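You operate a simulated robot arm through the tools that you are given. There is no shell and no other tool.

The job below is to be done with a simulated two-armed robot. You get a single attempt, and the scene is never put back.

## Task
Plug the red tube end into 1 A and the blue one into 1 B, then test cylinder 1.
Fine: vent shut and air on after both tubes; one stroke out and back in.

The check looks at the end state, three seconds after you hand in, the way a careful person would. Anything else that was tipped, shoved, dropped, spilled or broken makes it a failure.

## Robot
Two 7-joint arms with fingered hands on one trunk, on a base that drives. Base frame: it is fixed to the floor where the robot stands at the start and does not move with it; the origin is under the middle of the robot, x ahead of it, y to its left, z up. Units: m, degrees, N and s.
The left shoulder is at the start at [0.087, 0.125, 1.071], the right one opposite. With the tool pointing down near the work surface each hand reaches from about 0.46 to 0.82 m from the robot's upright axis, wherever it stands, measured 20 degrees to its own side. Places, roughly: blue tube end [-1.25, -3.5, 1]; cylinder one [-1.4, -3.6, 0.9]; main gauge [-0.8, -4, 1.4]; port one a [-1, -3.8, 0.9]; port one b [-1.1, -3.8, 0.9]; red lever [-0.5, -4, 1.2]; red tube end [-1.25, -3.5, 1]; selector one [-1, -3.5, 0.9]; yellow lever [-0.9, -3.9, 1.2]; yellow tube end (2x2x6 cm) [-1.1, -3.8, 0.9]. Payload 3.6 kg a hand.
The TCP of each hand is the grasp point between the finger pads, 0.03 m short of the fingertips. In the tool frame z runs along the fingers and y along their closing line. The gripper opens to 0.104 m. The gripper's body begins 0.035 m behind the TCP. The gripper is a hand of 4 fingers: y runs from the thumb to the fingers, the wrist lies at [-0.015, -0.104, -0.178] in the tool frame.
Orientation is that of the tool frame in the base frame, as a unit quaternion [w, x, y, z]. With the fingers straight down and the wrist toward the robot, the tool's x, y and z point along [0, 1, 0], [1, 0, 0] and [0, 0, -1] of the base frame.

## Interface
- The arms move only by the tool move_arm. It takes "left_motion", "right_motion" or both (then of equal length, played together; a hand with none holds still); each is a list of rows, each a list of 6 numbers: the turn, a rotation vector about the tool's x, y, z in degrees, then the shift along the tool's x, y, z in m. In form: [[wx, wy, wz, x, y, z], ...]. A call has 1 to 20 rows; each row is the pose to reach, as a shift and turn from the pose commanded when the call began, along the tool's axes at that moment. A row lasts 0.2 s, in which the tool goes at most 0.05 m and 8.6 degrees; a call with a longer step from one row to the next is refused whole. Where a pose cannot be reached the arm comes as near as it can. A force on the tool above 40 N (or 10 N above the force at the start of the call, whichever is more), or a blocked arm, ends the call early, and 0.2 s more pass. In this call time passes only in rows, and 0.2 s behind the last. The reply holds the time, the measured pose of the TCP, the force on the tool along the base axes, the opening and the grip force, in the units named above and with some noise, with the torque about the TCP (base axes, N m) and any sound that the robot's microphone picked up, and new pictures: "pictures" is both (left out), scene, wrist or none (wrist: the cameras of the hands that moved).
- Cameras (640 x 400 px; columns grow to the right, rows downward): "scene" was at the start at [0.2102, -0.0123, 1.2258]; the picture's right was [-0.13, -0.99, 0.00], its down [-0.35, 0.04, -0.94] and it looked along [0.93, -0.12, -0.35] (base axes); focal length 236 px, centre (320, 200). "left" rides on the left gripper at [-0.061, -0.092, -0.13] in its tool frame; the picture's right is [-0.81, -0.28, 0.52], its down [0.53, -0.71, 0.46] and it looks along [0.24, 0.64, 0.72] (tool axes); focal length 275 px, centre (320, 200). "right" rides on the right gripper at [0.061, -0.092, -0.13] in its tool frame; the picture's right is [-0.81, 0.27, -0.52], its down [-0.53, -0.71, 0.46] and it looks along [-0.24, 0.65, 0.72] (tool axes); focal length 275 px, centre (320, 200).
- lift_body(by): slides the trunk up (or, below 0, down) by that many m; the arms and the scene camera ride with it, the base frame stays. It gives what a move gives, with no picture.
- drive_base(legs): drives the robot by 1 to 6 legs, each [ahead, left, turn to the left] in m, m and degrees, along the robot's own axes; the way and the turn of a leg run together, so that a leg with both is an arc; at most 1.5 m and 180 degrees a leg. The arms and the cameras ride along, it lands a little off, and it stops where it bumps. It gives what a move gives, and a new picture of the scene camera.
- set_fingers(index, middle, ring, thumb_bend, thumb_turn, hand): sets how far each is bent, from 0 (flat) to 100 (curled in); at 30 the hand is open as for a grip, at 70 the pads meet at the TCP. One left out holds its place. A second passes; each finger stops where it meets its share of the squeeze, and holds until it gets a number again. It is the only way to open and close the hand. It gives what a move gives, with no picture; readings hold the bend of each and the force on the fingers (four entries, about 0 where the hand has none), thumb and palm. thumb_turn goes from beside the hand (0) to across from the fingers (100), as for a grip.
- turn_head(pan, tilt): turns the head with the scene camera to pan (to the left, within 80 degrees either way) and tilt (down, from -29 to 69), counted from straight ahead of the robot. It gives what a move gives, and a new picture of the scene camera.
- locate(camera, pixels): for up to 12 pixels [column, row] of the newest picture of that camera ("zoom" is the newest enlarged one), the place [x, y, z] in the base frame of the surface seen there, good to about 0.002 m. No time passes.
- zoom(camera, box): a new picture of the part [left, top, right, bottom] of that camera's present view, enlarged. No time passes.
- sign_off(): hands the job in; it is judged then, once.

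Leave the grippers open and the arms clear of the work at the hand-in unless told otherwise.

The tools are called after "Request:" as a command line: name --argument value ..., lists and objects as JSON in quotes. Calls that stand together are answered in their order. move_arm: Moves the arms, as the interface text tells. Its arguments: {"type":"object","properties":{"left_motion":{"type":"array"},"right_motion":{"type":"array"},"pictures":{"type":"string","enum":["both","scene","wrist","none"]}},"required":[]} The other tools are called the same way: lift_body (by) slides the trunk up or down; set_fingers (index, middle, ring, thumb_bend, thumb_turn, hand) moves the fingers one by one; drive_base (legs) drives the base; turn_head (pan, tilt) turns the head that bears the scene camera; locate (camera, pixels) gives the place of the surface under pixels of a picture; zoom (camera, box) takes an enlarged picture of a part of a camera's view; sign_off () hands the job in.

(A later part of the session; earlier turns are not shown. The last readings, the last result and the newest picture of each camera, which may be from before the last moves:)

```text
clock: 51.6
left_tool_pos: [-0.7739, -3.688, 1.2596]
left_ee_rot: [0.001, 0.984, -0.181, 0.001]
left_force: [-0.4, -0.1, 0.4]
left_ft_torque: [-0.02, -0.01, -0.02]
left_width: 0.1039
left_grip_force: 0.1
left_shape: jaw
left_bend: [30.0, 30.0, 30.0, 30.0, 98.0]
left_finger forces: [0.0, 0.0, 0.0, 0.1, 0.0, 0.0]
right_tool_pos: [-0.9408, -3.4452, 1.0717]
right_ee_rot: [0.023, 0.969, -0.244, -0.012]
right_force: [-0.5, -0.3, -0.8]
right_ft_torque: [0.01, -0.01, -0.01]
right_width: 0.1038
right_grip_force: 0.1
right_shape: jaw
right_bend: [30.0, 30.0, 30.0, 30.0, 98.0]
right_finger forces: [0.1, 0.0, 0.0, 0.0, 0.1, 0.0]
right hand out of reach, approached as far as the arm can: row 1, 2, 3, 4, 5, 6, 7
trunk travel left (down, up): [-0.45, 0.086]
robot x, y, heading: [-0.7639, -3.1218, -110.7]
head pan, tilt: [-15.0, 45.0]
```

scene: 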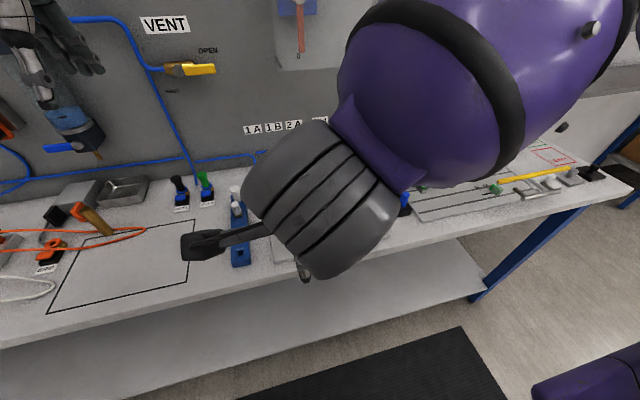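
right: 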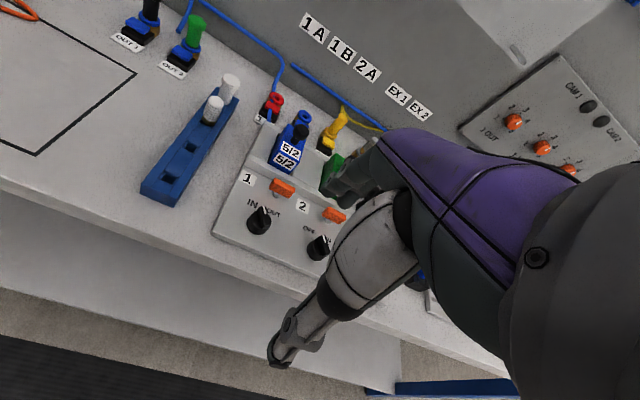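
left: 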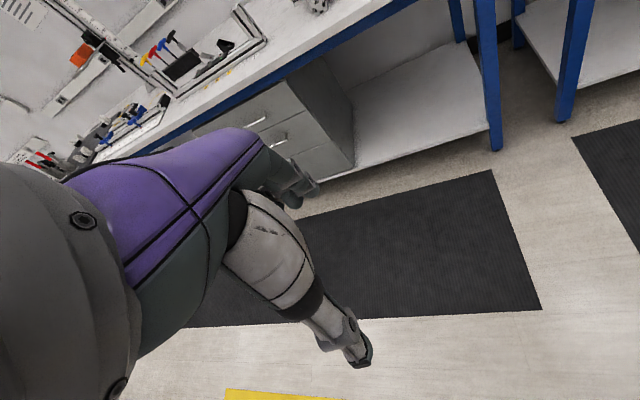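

The hand points down and ahead again, but it is pulled in too close (0.365 m ahead, 0.05 m right) with the elbow high. I'll move it ahead, right and up, back toward the comfortable starting region, so the arm unfolds.

Request:
move_arm --right_motion '[[0, 0, 0, -0.02, 0.02, -0.03], [0, 0, 0, -0.04, 0.04, -0.06], [0, 0, 0, -0.065, 0.06, -0.09], [0, 0, 0, -0.09, 0.08, -0.12], [0, 0, -3, -0.115, 0.1, -0.15], [0, 0, -7, -0.14, 0.12, -0.18]]'

```text
clock: 53.0
left_tool_pos: [-0.775, -3.6874, 1.26]
left_ee_rot: [0.001, 0.984, -0.179, 0.001]
left_force: [1.0, 0.0, -0.4]
left_ft_torque: [0.0, 0.02, -0.01]
left_width: 0.1037
left_grip_force: 0.0
left_shape: jaw
left_bend: [30.0, 30.0, 30.0, 30.0, 98.0]
left_finger forces: [0.0, 0.0, 0.0, 0.0, 0.0, 0.0]
right_tool_pos: [-1.1159, -3.4772, 1.2608]
right_ee_rot: [0.022, 0.983, -0.183, -0.013]
right_force: [0.4, -0.3, -0.1]
right_ft_torque: [-0.01, -0.03, 0.0]
right_width: 0.1038
right_grip_force: 0.0
right_shape: jaw
right_bend: [30.0, 30.0, 30.0, 30.0, 98.0]
right_finger forces: [0.1, 0.0, 0.0, 0.0, 0.1, 0.0]
trunk travel left (down, up): [-0.45, 0.086]
robot x, y, heading: [-0.7646, -3.1227, -110.8]
head pan, tilt: [-15.0, 45.0]
```

scene: 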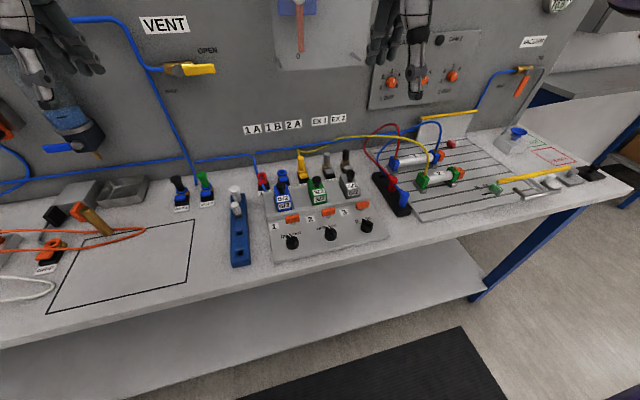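
right: 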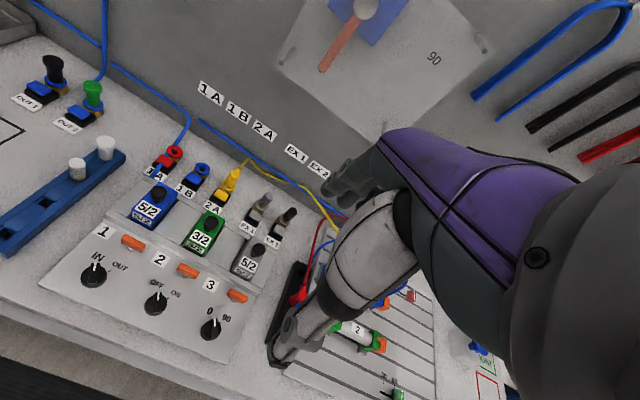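

The arm has recovered: the hand is at (-1.116,-3.477,1.261) with a normal elbow. The opposite wrist turn, fingers to the right and thumb to the left, is probably the natural one for this arm. I'll try it up here where there is free space, stopping at +65°.

Request:
move_arm --right_motion '[[0, 0, 8.2, 0, 0, 0], [0, 0, 16.4, 0, 0, 0], [0, 0, 24.6, 0, 0, 0], [0, 0, 32.8, 0, 0, 0], [0, 0, 41, 0, 0, 0], [0, 0, 49.2, 0, 0, 0], [0, 0, 57.4, 0, 0, 0], [0, 0, 65, 0, 0, 0]]'

```text
clock: 54.8
left_tool_pos: [-0.7735, -3.6872, 1.2584]
left_ee_rot: [-0.001, 0.983, -0.181, 0.0]
left_force: [0.2, -0.5, -0.1]
left_ft_torque: [0.0, 0.04, 0.04]
left_width: 0.1035
left_grip_force: 0.1
left_shape: jaw
left_bend: [30.0, 30.0, 30.0, 30.0, 98.0]
left_finger forces: [0.0, 0.0, 0.0, 0.0, 0.0, 0.0]
right_tool_pos: [-1.1147, -3.4762, 1.2591]
right_ee_rot: [0.027, 0.73, -0.683, 0.001]
right_force: [-0.2, 0.1, -0.6]
right_ft_torque: [0.01, 0.05, -0.03]
right_width: 0.1039
right_grip_force: 0.0
right_shape: jaw
right_bend: [30.0, 30.0, 30.0, 30.0, 98.0]
right_finger forces: [0.0, 0.1, 0.0, 0.0, 0.1, 0.1]
trunk travel left (down, up): [-0.45, 0.086]
robot x, y, heading: [-0.7672, -3.1219, -110.8]
head pan, tilt: [-15.0, 45.0]
```

scene: 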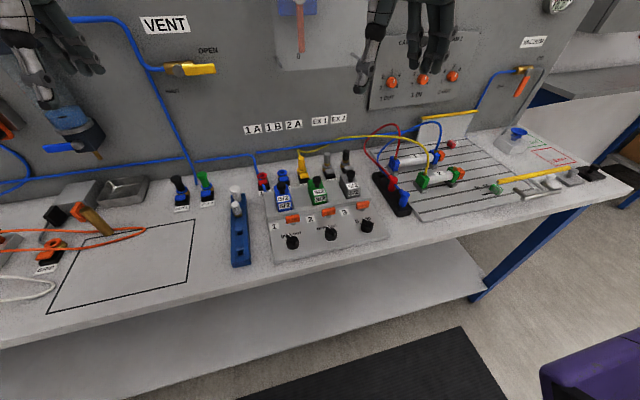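
right: 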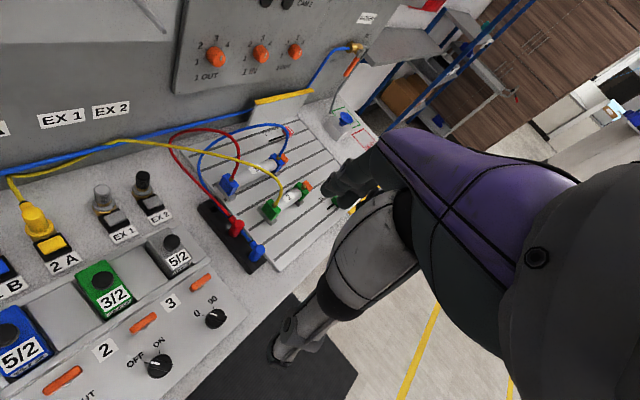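

Turning this way works without any reach trouble. I'll finish it with another 24.6° so the closing line points exactly right, and take out the 3° tilt at the same time.

Request:
move_arm --right_motion '[[0.55, -0.87, 8.2, 0, 0, 0], [1.1, -1.73, 16.4, 0, 0, 0], [1.66, -2.6, 24.6, 0, 0, 0]]' --pictures "wrist"

```text
clock: 55.6
left_tool_pos: [-0.7751, -3.687, 1.2597]
left_ee_rot: [0.0, 0.984, -0.18, 0.0]
left_force: [0.3, 0.6, -0.1]
left_ft_torque: [-0.01, 0.0, 0.02]
left_width: 0.1035
left_grip_force: 0.1
left_shape: jaw
left_bend: [30.0, 30.0, 30.0, 30.0, 98.0]
left_finger forces: [0.1, 0.1, 0.0, 0.0, 0.0, 0.0]
right_tool_pos: [-1.1147, -3.479, 1.2595]
right_ee_rot: [0.001, -0.568, 0.823, -0.002]
right_force: [-0.3, -0.6, -0.1]
right_ft_torque: [0.0, -0.01, -0.01]
right_width: 0.104
right_grip_force: 0.0
right_shape: jaw
right_bend: [30.0, 30.0, 30.0, 30.0, 98.0]
right_finger forces: [0.1, 0.0, 0.0, 0.1, 0.1, 0.0]
trunk travel left (down, up): [-0.45, 0.086]
robot x, y, heading: [-0.7597, -3.122, -110.7]
head pan, tilt: [-15.0, 45.0]
```

right: 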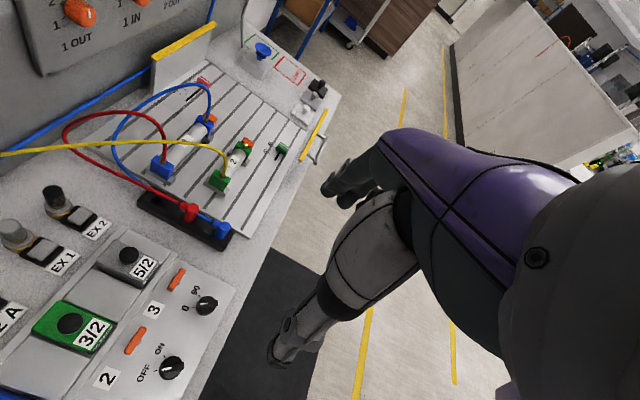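

The closing line is now exact: tool x = ahead, y = right, z = down. I'll move right and ahead to above the blue plug and come down to z≈1.06 to check reach and alignment.

Request:
move_arm --right_motion '[[0, 0, 0, 0.013, 0.034, 0.02], [0, 0, 0, 0.026, 0.068, 0.04], [0, 0, 0, 0.039, 0.102, 0.06], [0, 0, 0, 0.0532, 0.1377, 0.08], [0, 0, 0, 0.0532, 0.1377, 0.12], [0, 0, 0, 0.0532, 0.1377, 0.16], [0, 0, 0, 0.0532, 0.1377, 0.2]]'

```text
clock: 57.2
left_tool_pos: [-0.7744, -3.6867, 1.2587]
left_ee_rot: [0.0, 0.984, -0.18, 0.0]
left_force: [0.1, 0.6, -0.8]
left_ft_torque: [-0.01, 0.01, 0.0]
left_width: 0.1037
left_grip_force: 0.1
left_shape: jaw
left_bend: [30.0, 30.0, 30.0, 30.0, 98.0]
left_finger forces: [0.0, 0.1, 0.1, 0.1, 0.0, 0.1]
right_tool_pos: [-1.2638, -3.4785, 1.0594]
right_ee_rot: [0.001, -0.569, 0.823, -0.001]
right_force: [-0.1, -0.2, -0.1]
right_ft_torque: [0.02, 0.0, -0.02]
right_width: 0.1039
right_grip_force: 0.2
right_shape: jaw
right_bend: [30.0, 30.0, 30.0, 30.0, 98.0]
right_finger forces: [0.0, 0.0, 0.0, 0.1, 0.0, 0.1]
trunk travel left (down, up): [-0.45, 0.086]
robot x, y, heading: [-0.7658, -3.1246, -110.8]
head pan, tilt: [-15.0, 45.0]
```

scene: 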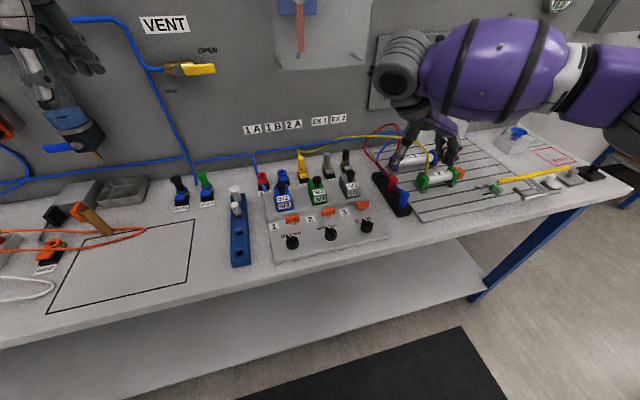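
right: 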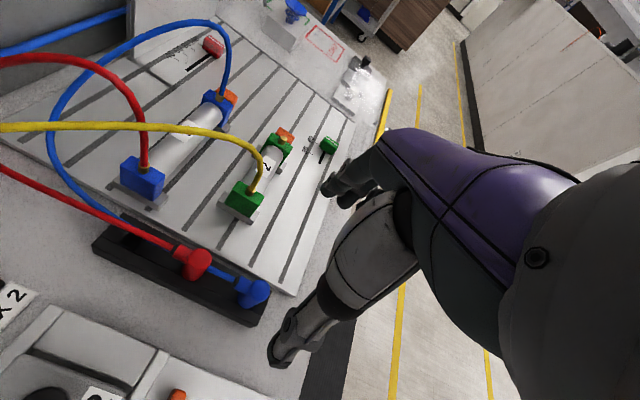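

I'm right above the blue plug. The fingers on the right will come down near cylinder 2's green block, so I'll measure that gap, and the plug again from this view.

Request:
locate --camera "right" --pixels '[[232, 190], [228, 205], [250, 212], [243, 190], [262, 286], [248, 284], [256, 298], [200, 256], [190, 258], [265, 318], [180, 240], [155, 175]]'

Request:
zoom --camera "right" --box '[90, 120, 410, 340]'

```text
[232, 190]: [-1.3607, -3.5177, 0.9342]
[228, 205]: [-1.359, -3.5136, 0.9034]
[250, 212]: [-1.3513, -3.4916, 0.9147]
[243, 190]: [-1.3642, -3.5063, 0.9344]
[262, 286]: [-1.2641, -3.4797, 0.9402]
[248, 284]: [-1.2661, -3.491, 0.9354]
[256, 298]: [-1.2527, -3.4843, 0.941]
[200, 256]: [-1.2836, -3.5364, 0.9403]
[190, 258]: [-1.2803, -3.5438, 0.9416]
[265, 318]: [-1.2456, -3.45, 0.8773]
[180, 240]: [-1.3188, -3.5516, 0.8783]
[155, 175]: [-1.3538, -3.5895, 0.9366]
```

```text
1.82 times, centred on (250, 230) of right
```

zoom: 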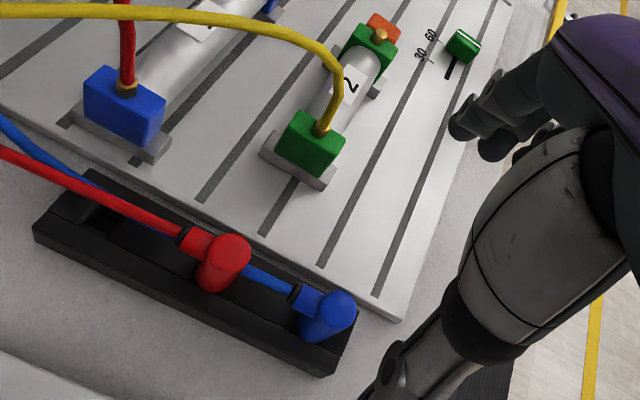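

The gap to the green block is about 0.077 m, so I'll partly close the fingers first to about a 5–6 cm opening, to come down narrowly around the plug.

Request:
set_fingers --hand "right" --index 50 --middle 50 --ring 50 --thumb_bend 50

Request:
zoom --camera "right" --box '[140, 140, 460, 360]'

Request:
zoom --camera "scene" --box '[350, 100, 490, 230]'

```text
clock: 58.2
left_tool_pos: [-0.7743, -3.687, 1.2597]
left_ee_rot: [-0.001, 0.983, -0.182, 0.0]
left_force: [-0.2, -0.4, 1.0]
left_ft_torque: [0.0, -0.01, -0.01]
left_width: 0.1033
left_grip_force: 0.0
left_shape: jaw
left_bend: [30.0, 30.0, 30.0, 30.0, 98.0]
left_finger forces: [0.1, 0.0, 0.0, 0.0, 0.0, 0.0]
right_tool_pos: [-1.2642, -3.4779, 1.0587]
right_ee_rot: [0.0, -0.569, 0.823, -0.001]
right_force: [0.2, -0.2, -0.3]
right_ft_torque: [-0.02, -0.04, -0.01]
right_width: 0.0528
right_grip_force: 0.1
right_shape: fingers
right_bend: [50.0, 50.0, 50.0, 50.0, 98.0]
right_finger forces: [0.0, 0.1, 0.0, 0.1, 0.0, 0.0]
trunk travel left (down, up): [-0.45, 0.086]
robot x, y, heading: [-0.7646, -3.1202, -110.8]
head pan, tilt: [-15.0, 45.0]
```

```text
1.82 times, centred on (300, 250) of right
```

zoom: 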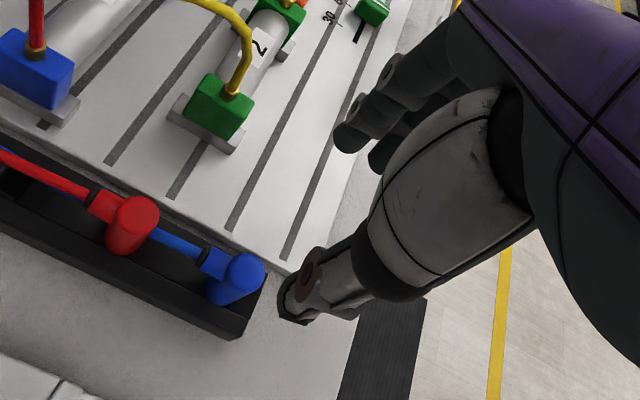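

```text
3.08 times, centred on (420, 165) of scene
```

zoom: 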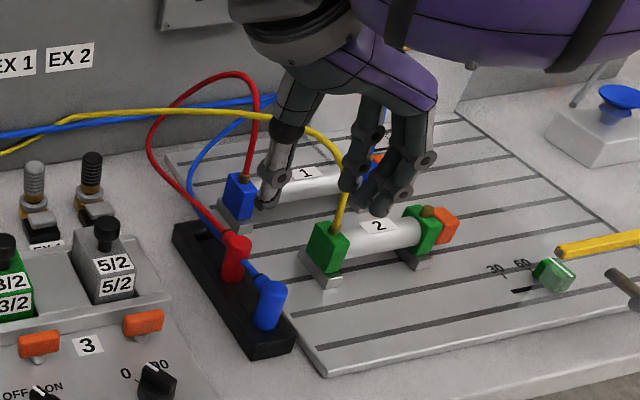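

The opening is now 0.053 m and nothing is in the way below. I'll lower straight down by 0.119 m to TCP z≈0.94, which leaves the fingertips at ≈0.91, above the holder top.

Request:
move_arm --right_motion '[[0, 0, 0, 0, 0, 0.03], [0, 0, 0, 0, 0, 0.06], [0, 0, 0, 0, 0, 0.085], [0, 0, 0, 0, 0, 0.105], [0, 0, 0, 0, 0, 0.119]]'

```text
clock: 59.4
left_tool_pos: [-0.7751, -3.6858, 1.2597]
left_ee_rot: [0.0, 0.984, -0.18, 0.0]
left_force: [0.0, -0.6, 0.7]
left_ft_torque: [0.03, 0.0, -0.02]
left_width: 0.1035
left_grip_force: 0.1
left_shape: jaw
left_bend: [30.0, 30.0, 30.0, 30.0, 98.0]
left_finger forces: [0.0, 0.1, 0.1, 0.1, 0.0, 0.0]
right_tool_pos: [-1.2623, -3.4777, 0.9398]
right_ee_rot: [0.0, -0.568, 0.823, 0.0]
right_force: [0.4, 0.0, -0.4]
right_ft_torque: [0.02, -0.01, -0.03]
right_width: 0.0529
right_grip_force: 0.0
right_shape: fingers
right_bend: [50.0, 50.0, 50.0, 50.0, 98.0]
right_finger forces: [0.0, 0.0, 0.0, 0.0, 0.1, 0.1]
trunk travel left (down, up): [-0.45, 0.086]
robot x, y, heading: [-0.7686, -3.1247, -110.6]
head pan, tilt: [-15.0, 45.0]
```

scene: 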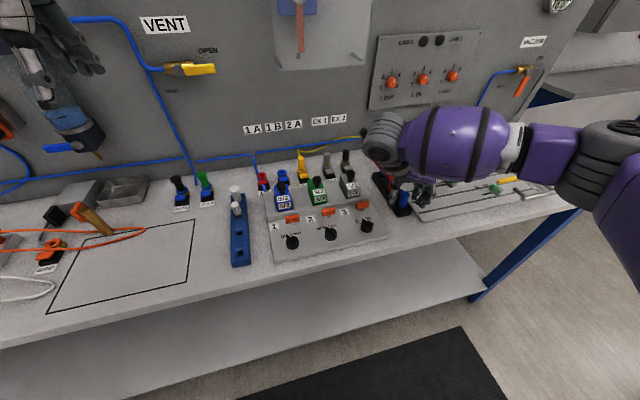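
right: 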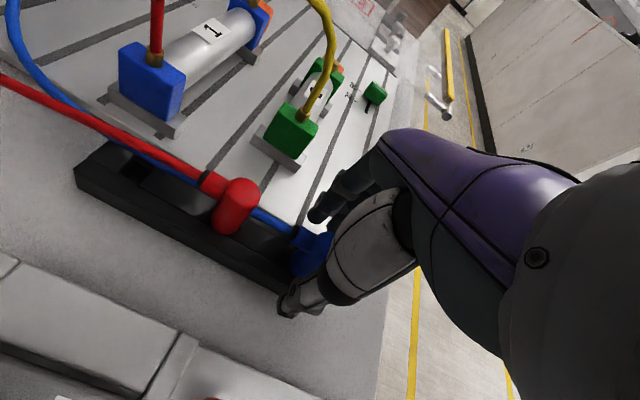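

The thumb is on the left of the blue plug and the fingers on the right, with no contact forces. I'll zoom in to check centring before I close.

Request:
zoom --camera "right" --box '[240, 150, 400, 330]'

Request:
zoom --camera "scene" --box '[350, 140, 470, 240]'

```text
2.22 times, centred on (320, 240) of right
```

zoom: 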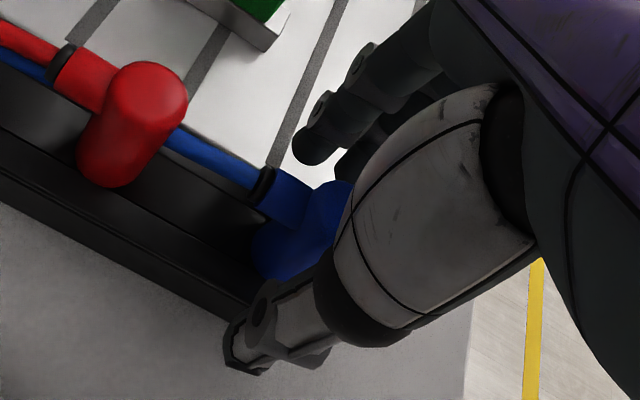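

```text
4.00 times, centred on (410, 190) of scene
```

zoom: 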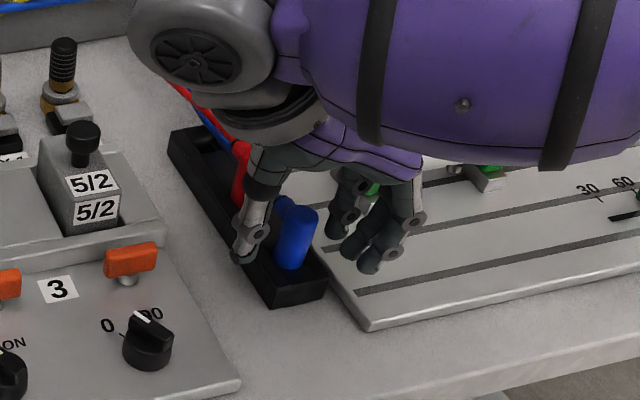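

The plug sits between the thumb and fingers. I'll close to a bend of 64 first, slightly under the plug's 2 cm width, and read which fingers touch.

Request:
set_fingers --hand "right" --index 64 --middle 64 --ring 64 --thumb_bend 64

Request:
zoom --camera "right" --box '[240, 150, 400, 330]'

Request:
zoom --camera "scene" --box '[350, 140, 470, 240]'

```text
clock: 60.4
left_tool_pos: [-0.7742, -3.6868, 1.26]
left_ee_rot: [0.0, 0.984, -0.181, 0.0]
left_force: [-0.2, -0.1, 1.4]
left_ft_torque: [-0.02, 0.02, -0.01]
left_width: 0.1038
left_grip_force: 0.1
left_shape: jaw
left_bend: [30.0, 30.0, 30.0, 30.0, 98.0]
left_finger forces: [0.0, 0.1, 0.0, 0.0, 0.0, 0.0]
right_tool_pos: [-1.2631, -3.4796, 0.9392]
right_ee_rot: [0.001, -0.569, 0.822, -0.001]
right_force: [0.7, 0.1, 0.6]
right_ft_torque: [0.01, 0.02, 0.01]
right_width: 0.017
right_grip_force: 0.4
right_shape: fingers
right_bend: [64.0, 64.0, 64.0, 63.0, 98.0]
right_finger forces: [0.2, 0.1, 0.0, 0.1, 0.2, 0.1]
trunk travel left (down, up): [-0.45, 0.086]
robot x, y, heading: [-0.7686, -3.1232, -110.8]
head pan, tilt: [-15.0, 45.0]
```

```text
2.22 times, centred on (320, 240) of right
```

zoom: 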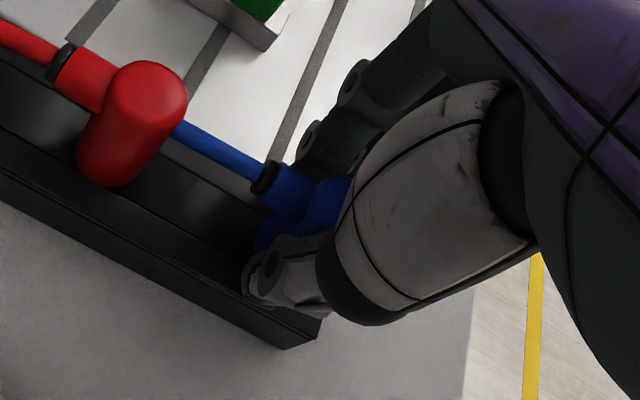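

```text
4.00 times, centred on (410, 190) of scene
```

zoom: 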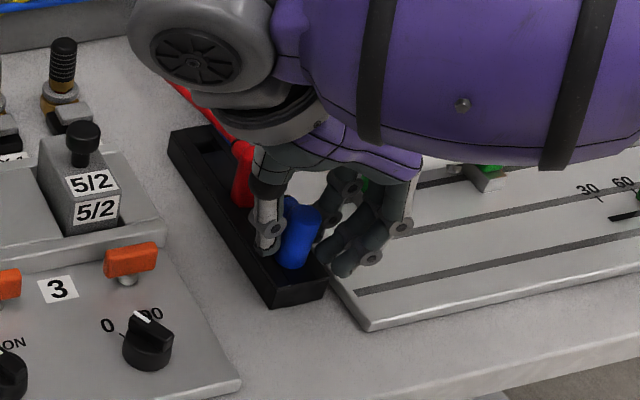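

The pads are just short of contact (0.017 m opening, thumb at 63). I'll close fully to 70 so each finger stops at its squeeze.

Request:
set_fingers --hand "right" --index 70 --middle 72 --ring 70 --thumb_bend 72

Request:
zoom --camera "scene" --box '[370, 160, 450, 230]'

```text
clock: 61.4
left_tool_pos: [-0.7751, -3.6867, 1.2595]
left_ee_rot: [0.0, 0.984, -0.181, -0.001]
left_force: [-0.1, 0.2, -0.5]
left_ft_torque: [0.0, 0.02, 0.0]
left_width: 0.1037
left_grip_force: 0.1
left_shape: jaw
left_bend: [30.0, 30.0, 30.0, 30.0, 98.0]
left_finger forces: [0.1, 0.0, 0.0, 0.0, 0.0, 0.1]
right_tool_pos: [-1.2628, -3.4774, 0.9401]
right_ee_rot: [0.0, -0.569, 0.822, -0.001]
right_force: [-0.6, 0.1, 0.5]
right_ft_torque: [0.0, 0.01, 0.03]
right_width: 0.0129
right_grip_force: 6.1
right_shape: fingers
right_bend: [66.0, 71.0, 70.0, 66.0, 96.0]
right_finger forces: [3.2, 2.9, 0.0, 0.0, 6.3, 0.1]
trunk travel left (down, up): [-0.45, 0.086]
robot x, y, heading: [-0.7649, -3.1227, -110.8]
head pan, tilt: [-15.0, 45.0]
```

```text
5.71 times, centred on (410, 195) of scene
```

zoom: 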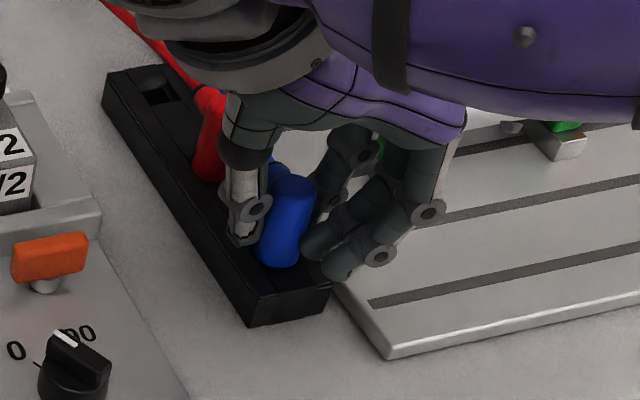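

Index and middle (about 3 N each) press against the thumb (6.3 N), which makes a firm three-point grip. I'll lift slowly straight up by 9 cm and watch whether the plug comes along.

Request:
move_arm --right_motion '[[0, 0, 0, 0, 0, -0.006], [0, 0, 0, 0, 0, -0.015], [0, 0, 0, 0, 0, -0.03], [0, 0, 0, 0, 0, -0.05], [0, 0, 0, 0, 0, -0.07], [0, 0, 0, 0, 0, -0.09]]'

```text
clock: 62.8
left_tool_pos: [-0.7737, -3.6865, 1.2592]
left_ee_rot: [0.0, 0.984, -0.18, 0.0]
left_force: [0.6, -0.5, 0.3]
left_ft_torque: [-0.02, 0.01, 0.0]
left_width: 0.1035
left_grip_force: 0.0
left_shape: jaw
left_bend: [30.0, 30.0, 30.0, 30.0, 98.0]
left_finger forces: [0.0, 0.1, 0.0, 0.0, 0.1, 0.0]
right_tool_pos: [-1.2624, -3.4784, 1.0304]
right_ee_rot: [0.001, -0.569, 0.823, 0.001]
right_force: [0.2, 0.4, -1.1]
right_ft_torque: [0.01, -0.04, 0.03]
right_width: 0.0126
right_grip_force: 6.4
right_shape: fingers
right_bend: [66.0, 71.0, 70.0, 66.0, 96.0]
right_finger forces: [3.2, 3.0, 0.0, 0.0, 6.4, 0.1]
trunk travel left (down, up): [-0.45, 0.086]
robot x, y, heading: [-0.7637, -3.1227, -110.8]
head pan, tilt: [-15.0, 45.0]
```

scene: 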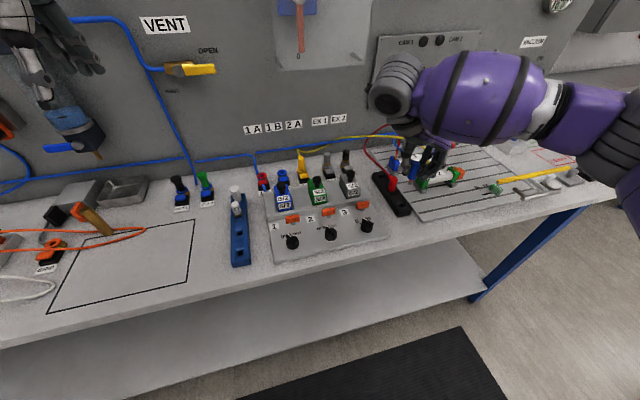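
right: 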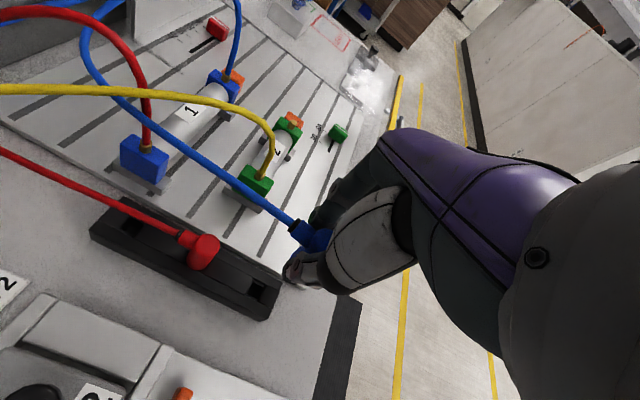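

The blue plug came out with the hand and the grip is steady at 6.4 N. I'll zoom in to see how the plug sits in the fingers.

Request:
zoom --camera "scene" --box '[370, 100, 470, 200]'

Request:
zoom --camera "right" --box '[240, 180, 360, 310]'

```text
4.00 times, centred on (420, 150) of scene
```

zoom: 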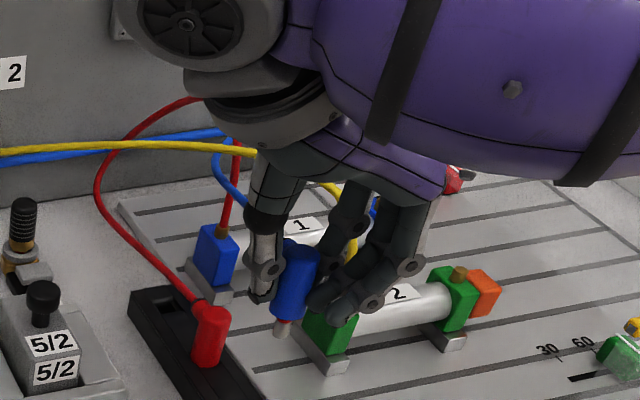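

```text
3.08 times, centred on (300, 245) of right
```

zoom: 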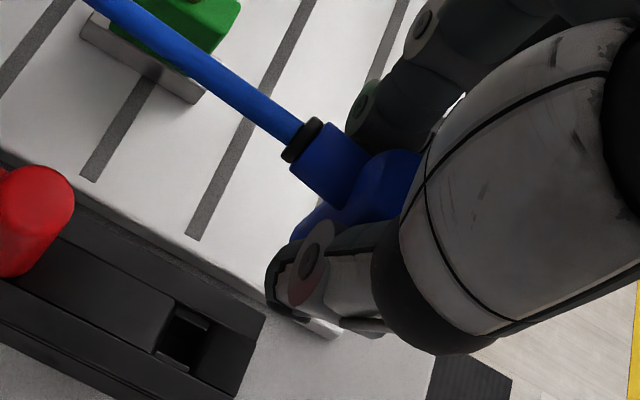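

The plug hangs upright in the grip with its silver nipple down. At the ports the wrist camera and forearm would come close to the panel, so I'll turn the hand back by about 25° (closing line 65°) on the way. I'll rise to z≈1.11 and travel half of the way to 1B first.

Request:
move_arm --right_motion '[[0, 0, 0, 0, 0, -0.04], [0, 0, 0, 0, 0, -0.08], [0, 0, -3, 0.0267, -0.035, -0.08], [0, 0, -6, 0.0533, -0.07, -0.08], [0, 0, -9, 0.08, -0.105, -0.08], [0, 0, -12, 0.1067, -0.1405, -0.08]]'

```text
clock: 64.2
left_tool_pos: [-0.773, -3.6872, 1.2577]
left_ee_rot: [-0.001, 0.983, -0.181, 0.0]
left_force: [-0.8, 0.1, 0.9]
left_ft_torque: [0.0, -0.02, -0.01]
left_width: 0.1039
left_grip_force: 0.1
left_shape: jaw
left_bend: [30.0, 30.0, 30.0, 30.0, 98.0]
left_finger forces: [0.0, 0.0, 0.0, 0.0, 0.0, 0.0]
right_tool_pos: [-1.1675, -3.6295, 1.1112]
right_ee_rot: [0.0, -0.651, 0.759, 0.0]
right_force: [-0.2, -0.9, -0.5]
right_ft_torque: [0.01, 0.01, 0.01]
right_width: 0.0129
right_grip_force: 6.3
right_shape: fingers
right_bend: [66.0, 71.0, 70.0, 66.0, 96.0]
right_finger forces: [3.1, 3.0, 0.1, 0.0, 6.2, 0.0]
trunk travel left (down, up): [-0.45, 0.086]
robot x, y, heading: [-0.7638, -3.1207, -110.8]
head pan, tilt: [-15.0, 45.0]
```

scene: 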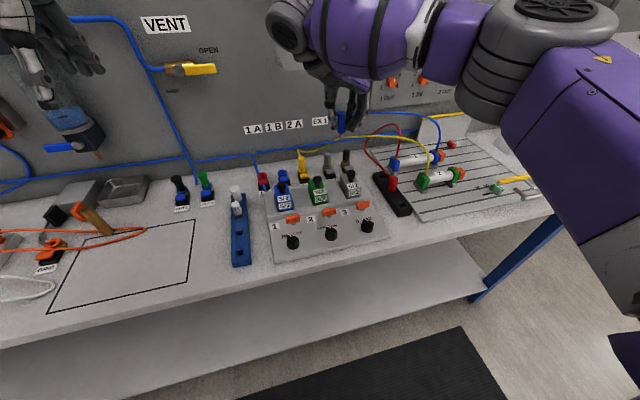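
right: 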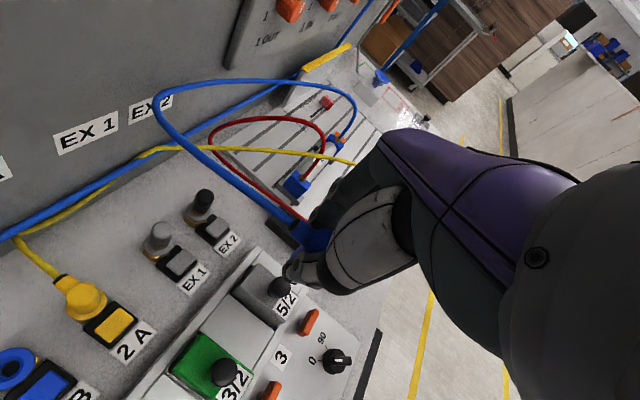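

Half-way, and everything was reached. Now the second half: to above port 1B, still at z≈1.11, with another 13° of turn.

Request:
move_arm --right_motion '[[0, 0, -3, 0.033, -0.0285, 0], [0, 0, -6, 0.066, -0.057, 0], [0, 0, -9.5, 0.1, -0.086, 0], [0, 0, -13, 0.1328, -0.1141, 0]]'

```text
clock: 65.2
left_tool_pos: [-0.7727, -3.6866, 1.2597]
left_ee_rot: [-0.001, 0.984, -0.18, 0.001]
left_force: [-0.3, 0.8, -0.5]
left_ft_torque: [-0.01, 0.02, 0.01]
left_width: 0.104
left_grip_force: 0.1
left_shape: jaw
left_bend: [30.0, 30.0, 30.0, 30.0, 98.0]
left_finger forces: [0.1, 0.0, 0.1, 0.0, 0.1, 0.1]
right_tool_pos: [-1.0691, -3.7294, 1.1042]
right_ee_rot: [0.0, 0.732, -0.681, 0.0]
right_force: [-0.2, -0.2, -0.8]
right_ft_torque: [0.02, 0.01, -0.02]
right_width: 0.0128
right_grip_force: 6.7
right_shape: fingers
right_bend: [66.0, 71.0, 70.0, 66.0, 96.0]
right_finger forces: [3.1, 2.9, 0.0, 0.0, 6.3, 0.1]
right hand out of reach, approached as far as the arm can: row 3, 4
trunk travel left (down, up): [-0.45, 0.086]
robot x, y, heading: [-0.764, -3.1217, -110.9]
head pan, tilt: [-15.0, 45.0]
```

scene: 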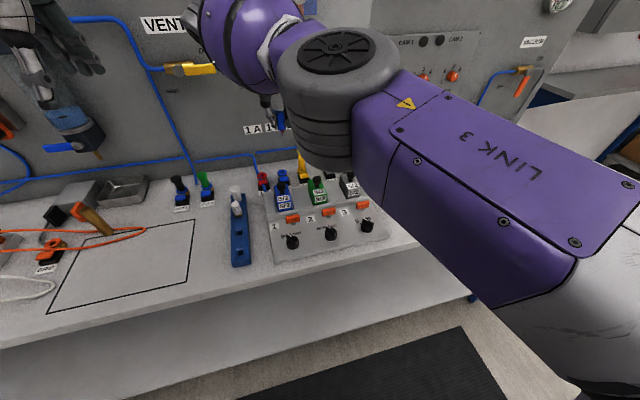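
right: 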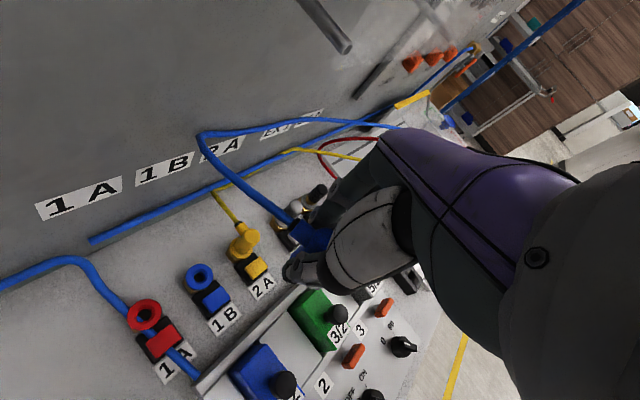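

The arm is 5 cm short of 1B: it reached 0.676 m ahead of my axis, and 1B is at 0.724. If I stand further left, the ports move to the right arm's better side. First I'll pull the hand back 0.12 m from the panel, plug still gripped.

Request:
move_arm --right_motion '[[0, 0, 0, -0.036, -0.017, 0], [0, 0, 0, -0.073, -0.034, 0], [0, 0, 0, -0.109, -0.0505, 0]]' --pictures "none"

Request:
turn_head --pan 0 --tilt 69

```text
clock: 66.0
left_tool_pos: [-0.7751, -3.6854, 1.2608]
left_ee_rot: [0.0, 0.984, -0.18, 0.001]
left_force: [0.2, 0.3, 0.0]
left_ft_torque: [-0.02, -0.05, 0.0]
left_width: 0.1039
left_grip_force: 0.1
left_shape: jaw
left_bend: [30.0, 30.0, 30.0, 30.0, 98.0]
left_finger forces: [0.0, 0.0, 0.0, 0.1, 0.2, 0.2]
right_tool_pos: [-1.0302, -3.6166, 1.1039]
right_ee_rot: [0.0, 0.732, -0.681, 0.002]
right_force: [0.6, 0.9, 0.0]
right_ft_torque: [-0.01, 0.02, 0.0]
right_width: 0.0126
right_grip_force: 5.6
right_shape: fingers
right_bend: [66.0, 71.0, 70.0, 66.0, 96.0]
right_finger forces: [3.2, 2.5, 0.0, 0.1, 6.1, 0.0]
trunk travel left (down, up): [-0.45, 0.086]
robot x, y, heading: [-0.7634, -3.1203, -110.9]
head pan, tilt: [-15.0, 45.0]
```

```text
clock: 66.9
left_tool_pos: [-0.7739, -3.687, 1.2596]
left_ee_rot: [0.0, 0.983, -0.181, -0.001]
left_force: [0.3, 0.3, 0.4]
left_ft_torque: [0.03, 0.01, 0.0]
left_width: 0.1039
left_grip_force: 0.1
left_shape: jaw
left_bend: [30.0, 30.0, 30.0, 30.0, 98.0]
left_finger forces: [0.0, 0.0, 0.1, 0.0, 0.0, 0.0]
right_tool_pos: [-1.0294, -3.6173, 1.1037]
right_ee_rot: [-0.001, 0.734, -0.68, 0.001]
right_force: [-0.5, 0.2, -0.4]
right_ft_torque: [0.02, 0.0, 0.0]
right_width: 0.0128
right_grip_force: 5.9
right_shape: fingers
right_bend: [66.0, 71.0, 70.0, 66.0, 96.0]
right_finger forces: [3.1, 2.6, 0.1, 0.0, 6.1, 0.0]
trunk travel left (down, up): [-0.45, 0.086]
robot x, y, heading: [-0.7681, -3.1209, -110.9]
head pan, tilt: [0.0, 68.8]
```

scene: 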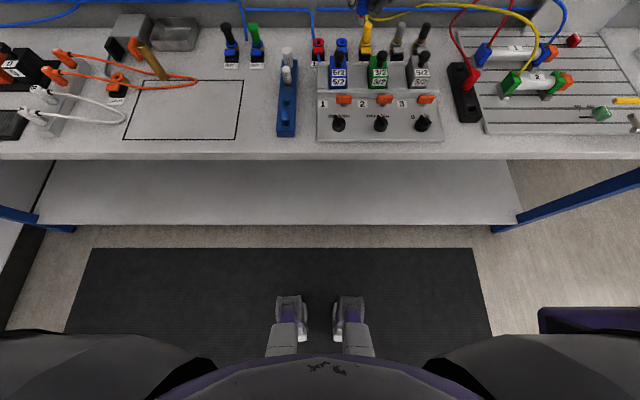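

Looking down I can see my feet and the bench edge. I'll measure the gap between them.

Request:
locate --camera "scene" --pixels '[[292, 298], [350, 298], [290, 222], [290, 157], [170, 222], [430, 222], [340, 48], [318, 48], [365, 30], [363, 8], [473, 82], [590, 100]]'

```text
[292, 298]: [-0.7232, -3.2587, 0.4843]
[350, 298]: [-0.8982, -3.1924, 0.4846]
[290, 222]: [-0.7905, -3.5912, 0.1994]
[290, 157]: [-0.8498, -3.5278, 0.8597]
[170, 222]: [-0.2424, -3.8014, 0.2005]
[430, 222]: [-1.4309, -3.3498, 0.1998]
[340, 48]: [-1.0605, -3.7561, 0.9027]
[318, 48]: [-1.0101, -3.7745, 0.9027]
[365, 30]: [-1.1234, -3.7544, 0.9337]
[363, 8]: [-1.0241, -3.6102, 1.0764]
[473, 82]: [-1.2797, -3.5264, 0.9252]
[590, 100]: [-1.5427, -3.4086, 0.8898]
```

My knees are only 0.115 m ahead and the bench edge is at 0.41 m, so there is room to step closer. First I'll pull the left hand back 6 cm to keep it clear of the filter. Then I'll step 0.1 m left and 0.08 m ahead with the plug held high.

Request:
move_arm --left_motion '[[0, 0, 0, 0, -0.02, 0], [0, 0, 0, 0, -0.04, 0], [0, 0, 0, 0, -0.06, 0]]' --pictures "none"

Request:
drive_base --legs '[[0, 0.1, 0], [0.08, 0, 0]]'

Request:
turn_head --pan -12 --tilt 52

```text
clock: 67.7
left_tool_pos: [-0.7532, -3.6301, 1.2603]
left_ee_rot: [0.0, 0.984, -0.18, 0.0]
left_force: [0.2, 0.2, 1.0]
left_ft_torque: [0.03, -0.01, -0.01]
left_width: 0.1037
left_grip_force: 0.1
left_shape: jaw
left_bend: [30.0, 30.0, 30.0, 30.0, 98.0]
left_finger forces: [0.0, 0.1, 0.0, 0.0, 0.0, 0.1]
right_tool_pos: [-1.0281, -3.618, 1.1038]
right_ee_rot: [0.001, 0.733, -0.68, 0.0]
right_force: [-0.1, -0.1, -0.1]
right_ft_torque: [0.01, 0.01, -0.03]
right_width: 0.0126
right_grip_force: 5.8
right_shape: fingers
right_bend: [66.0, 71.0, 70.0, 66.0, 96.0]
right_finger forces: [3.1, 2.4, 0.0, 0.0, 6.1, 0.0]
trunk travel left (down, up): [-0.45, 0.086]
robot x, y, heading: [-0.7681, -3.1202, -110.9]
head pan, tilt: [0.0, 68.8]
```

```text
clock: 69.9
left_tool_pos: [-0.6876, -3.7408, 1.2594]
left_ee_rot: [0.0, 0.984, -0.181, 0.0]
left_force: [-0.7, -0.2, 0.0]
left_ft_torque: [-0.03, 0.0, -0.02]
left_width: 0.1037
left_grip_force: 0.1
left_shape: jaw
left_bend: [30.0, 30.0, 30.0, 30.0, 98.0]
left_finger forces: [0.1, 0.1, 0.1, 0.0, 0.0, 0.0]
right_tool_pos: [-0.9642, -3.7278, 1.103]
right_ee_rot: [-0.001, 0.733, -0.68, 0.001]
right_force: [0.7, -0.6, -0.8]
right_ft_torque: [0.04, 0.04, 0.0]
right_width: 0.0127
right_grip_force: 5.9
right_shape: fingers
right_bend: [66.0, 71.0, 70.0, 66.0, 96.0]
right_finger forces: [3.1, 2.5, 0.0, 0.1, 6.2, 0.0]
trunk travel left (down, up): [-0.45, 0.086]
robot x, y, heading: [-0.6985, -3.2308, -110.8]
head pan, tilt: [0.0, 68.8]
```

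scene: 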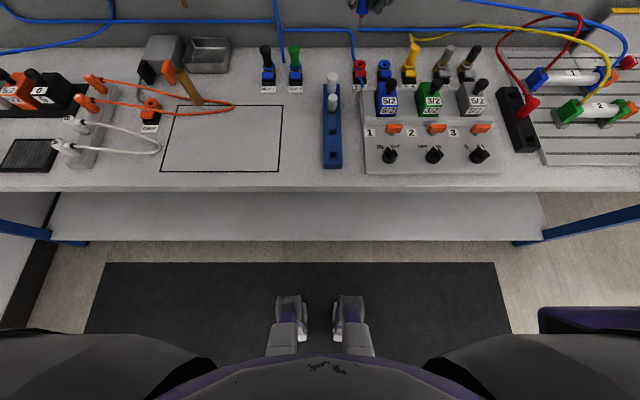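

```text
clock: 70.7
left_tool_pos: [-0.6884, -3.7398, 1.2589]
left_ee_rot: [0.001, 0.984, -0.18, 0.0]
left_force: [-0.3, 0.2, 0.0]
left_ft_torque: [-0.02, -0.01, -0.02]
left_width: 0.1035
left_grip_force: 0.1
left_shape: jaw
left_bend: [30.0, 30.0, 30.0, 30.0, 98.0]
left_finger forces: [0.0, 0.0, 0.0, 0.0, 0.0, 0.0]
right_tool_pos: [-0.963, -3.7251, 1.1031]
right_ee_rot: [-0.001, 0.733, -0.68, 0.001]
right_force: [0.5, -0.9, -0.2]
right_ft_torque: [0.0, 0.0, -0.02]
right_width: 0.0126
right_grip_force: 5.6
right_shape: fingers
right_bend: [66.0, 71.0, 70.0, 66.0, 96.0]
right_finger forces: [3.0, 2.6, 0.1, 0.0, 6.2, 0.1]
trunk travel left (down, up): [-0.45, 0.086]
robot x, y, heading: [-0.7, -3.2307, -110.7]
head pan, tilt: [-12.0, 52.0]
```

scene: 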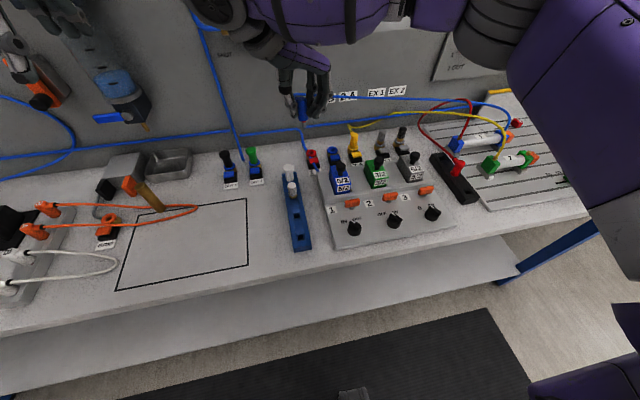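

The plug is still held and I'm now at (-0.70,-3.231). I'll move the hand right and ahead to above 1B at the same height.

Request:
move_arm --right_motion '[[0, 0, 0, 0.014, 0.0386, 0], [0, 0, 0, 0.028, 0.0772, 0], [0, 0, 0, 0.0424, 0.1158, 0]]'

```text
clock: 71.5
left_tool_pos: [-0.6864, -3.7406, 1.2584]
left_ee_rot: [0.0, 0.984, -0.18, 0.0]
left_force: [0.4, -0.3, 0.5]
left_ft_torque: [-0.02, 0.0, -0.01]
left_width: 0.1036
left_grip_force: 0.1
left_shape: jaw
left_bend: [30.0, 30.0, 30.0, 30.0, 98.0]
left_finger forces: [0.1, 0.1, 0.1, 0.0, 0.1, 0.0]
right_tool_pos: [-1.0725, -3.7788, 1.1044]
right_ee_rot: [-0.002, 0.735, -0.678, -0.001]
right_force: [6.1, -0.4, -5.0]
right_ft_torque: [0.08, 0.22, 0.08]
right_width: 0.0125
right_grip_force: 9.2
right_shape: fingers
right_bend: [66.0, 71.0, 70.0, 67.0, 96.0]
right_finger forces: [3.7, 2.8, 0.0, 0.1, 6.4, 6.4]
trunk travel left (down, up): [-0.45, 0.086]
robot x, y, heading: [-0.6996, -3.2344, -110.5]
head pan, tilt: [-12.0, 52.0]
```

scene: 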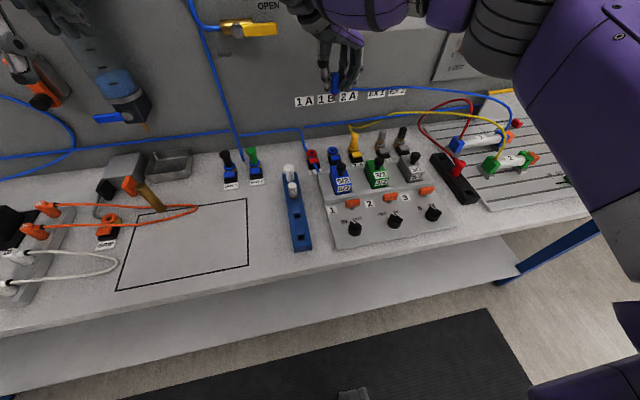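
right: 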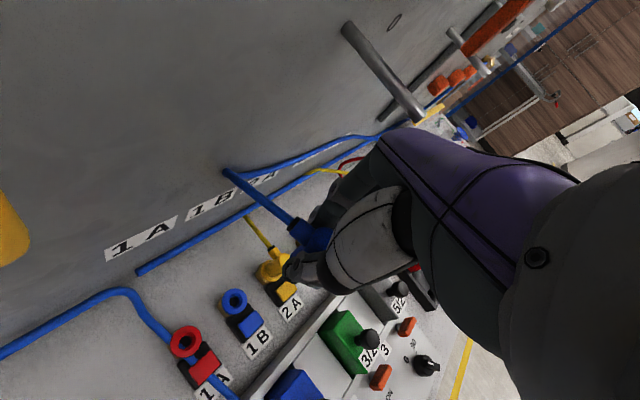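

Something is touching: the hand reads (6, 0, -5) N and 6.4 N on the palm. Before moving on I'll look closely at what is beside the hand.

Request:
zoom --camera "right" --box '[200, 0, 560, 240]'

Request:
zoom --camera "scene" --box '[250, 0, 470, 140]'

Request:
locate --camera "right" --pixels '[[350, 28], [380, 70], [415, 115], [500, 20], [455, 42], [480, 65], [400, 100], [225, 172], [255, 195], [290, 225], [10, 230], [430, 90]]'

```text
1.67 times, centred on (380, 120) of right
```

zoom: 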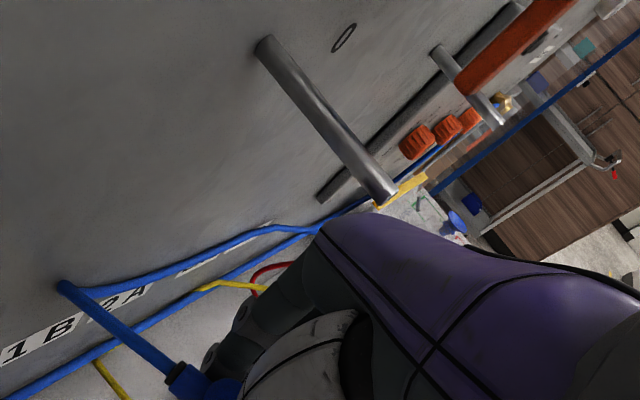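

```text
2.86 times, centred on (360, 70) of scene
```

zoom: 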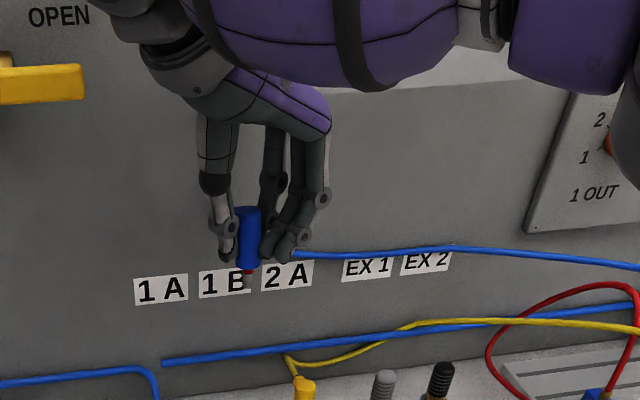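

```text
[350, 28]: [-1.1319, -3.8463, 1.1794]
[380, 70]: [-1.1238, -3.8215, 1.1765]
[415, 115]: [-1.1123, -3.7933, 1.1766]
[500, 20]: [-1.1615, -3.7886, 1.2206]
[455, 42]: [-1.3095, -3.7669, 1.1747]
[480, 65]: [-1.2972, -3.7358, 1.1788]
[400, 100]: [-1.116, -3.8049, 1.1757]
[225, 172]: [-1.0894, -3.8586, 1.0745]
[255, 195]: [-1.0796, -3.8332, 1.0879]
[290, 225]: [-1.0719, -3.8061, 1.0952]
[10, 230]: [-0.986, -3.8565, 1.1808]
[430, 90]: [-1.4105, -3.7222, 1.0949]
```

The culprit is a silver peg on the switch plate, tip at (-1.112,-3.793,1.177). The side of the hand ran into it gently. I'll back away left and rearward, then lower to z≈1.01, where the hand passes below the peg.

Request:
move_arm --right_motion '[[0, 0, 0, 0, -0.02, 0], [0, 0, 0, -0.012, -0.035, 0], [0, 0, 0, -0.04, -0.05, 0], [0, 0, 0, -0.065, -0.06, 0], [0, 0, 0, -0.065, -0.06, 0.03], [0, 0, 0, -0.065, -0.06, 0.06], [0, 0, 0, -0.065, -0.06, 0.09]]'

```text
clock: 73.1
left_tool_pos: [-0.6872, -3.7403, 1.2582]
left_ee_rot: [0.0, 0.984, -0.18, 0.001]
left_force: [-1.0, 0.2, 0.2]
left_ft_torque: [-0.02, 0.01, 0.01]
left_width: 0.1034
left_grip_force: 0.1
left_shape: jaw
left_bend: [30.0, 30.0, 30.0, 30.0, 98.0]
left_finger forces: [0.0, 0.1, 0.1, 0.0, 0.1, 0.0]
right_tool_pos: [-1.0213, -3.7089, 1.0132]
right_ee_rot: [0.0, 0.733, -0.68, 0.001]
right_force: [0.0, 0.2, -0.8]
right_ft_torque: [0.01, 0.0, 0.02]
right_width: 0.0124
right_grip_force: 5.9
right_shape: fingers
right_bend: [66.0, 71.0, 70.0, 67.0, 96.0]
right_finger forces: [3.1, 2.7, 0.1, 0.0, 6.1, 0.1]
trunk travel left (down, up): [-0.45, 0.086]
robot x, y, heading: [-0.7043, -3.231, -110.9]
head pan, tilt: [-12.0, 52.0]
```

scene: 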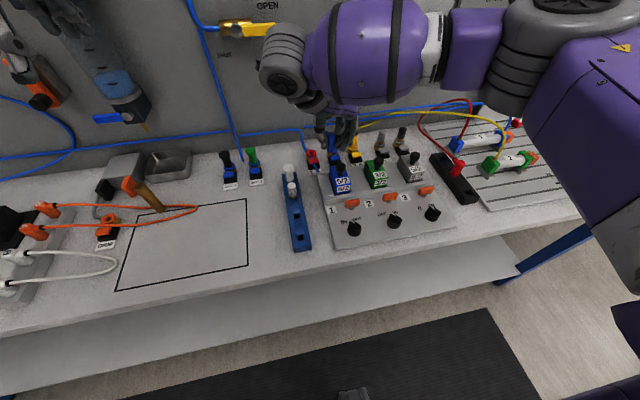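
right: 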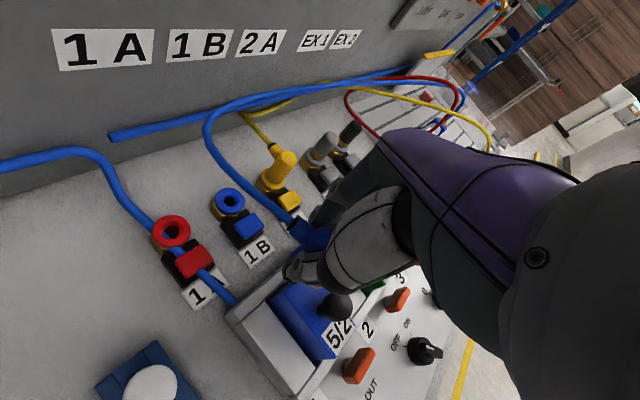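

Free again, with forces at zero. From this closer view I'll re-measure port 1B's rim, and the gripped plug.

Request:
zoom --camera "right" --box '[140, 170, 340, 300]'

```text
3.08 times, centred on (240, 235) of right
```

zoom: 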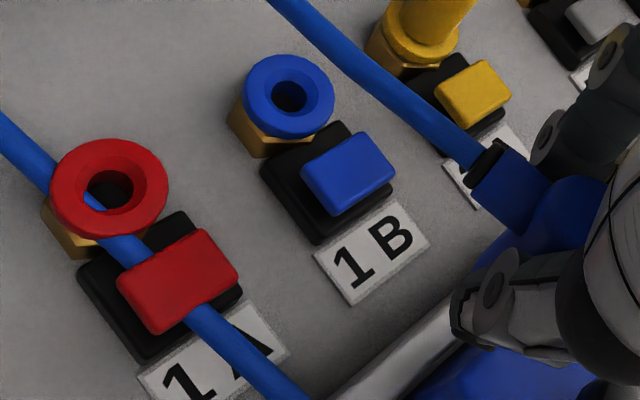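

Request:
locate --camera "zoom" --pixels '[[249, 97], [329, 92], [290, 60], [285, 132], [57, 190], [162, 182], [108, 144], [110, 228], [540, 195], [570, 190], [495, 150], [345, 165]]'

```text
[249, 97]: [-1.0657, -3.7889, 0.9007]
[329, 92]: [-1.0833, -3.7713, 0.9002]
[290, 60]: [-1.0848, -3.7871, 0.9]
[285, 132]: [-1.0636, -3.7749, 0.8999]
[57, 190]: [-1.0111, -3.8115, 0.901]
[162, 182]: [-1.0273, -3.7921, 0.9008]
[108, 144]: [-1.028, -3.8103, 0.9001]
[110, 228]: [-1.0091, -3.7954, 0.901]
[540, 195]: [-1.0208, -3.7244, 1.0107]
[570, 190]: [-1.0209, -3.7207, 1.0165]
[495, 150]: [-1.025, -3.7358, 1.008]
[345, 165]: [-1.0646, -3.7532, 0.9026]
```

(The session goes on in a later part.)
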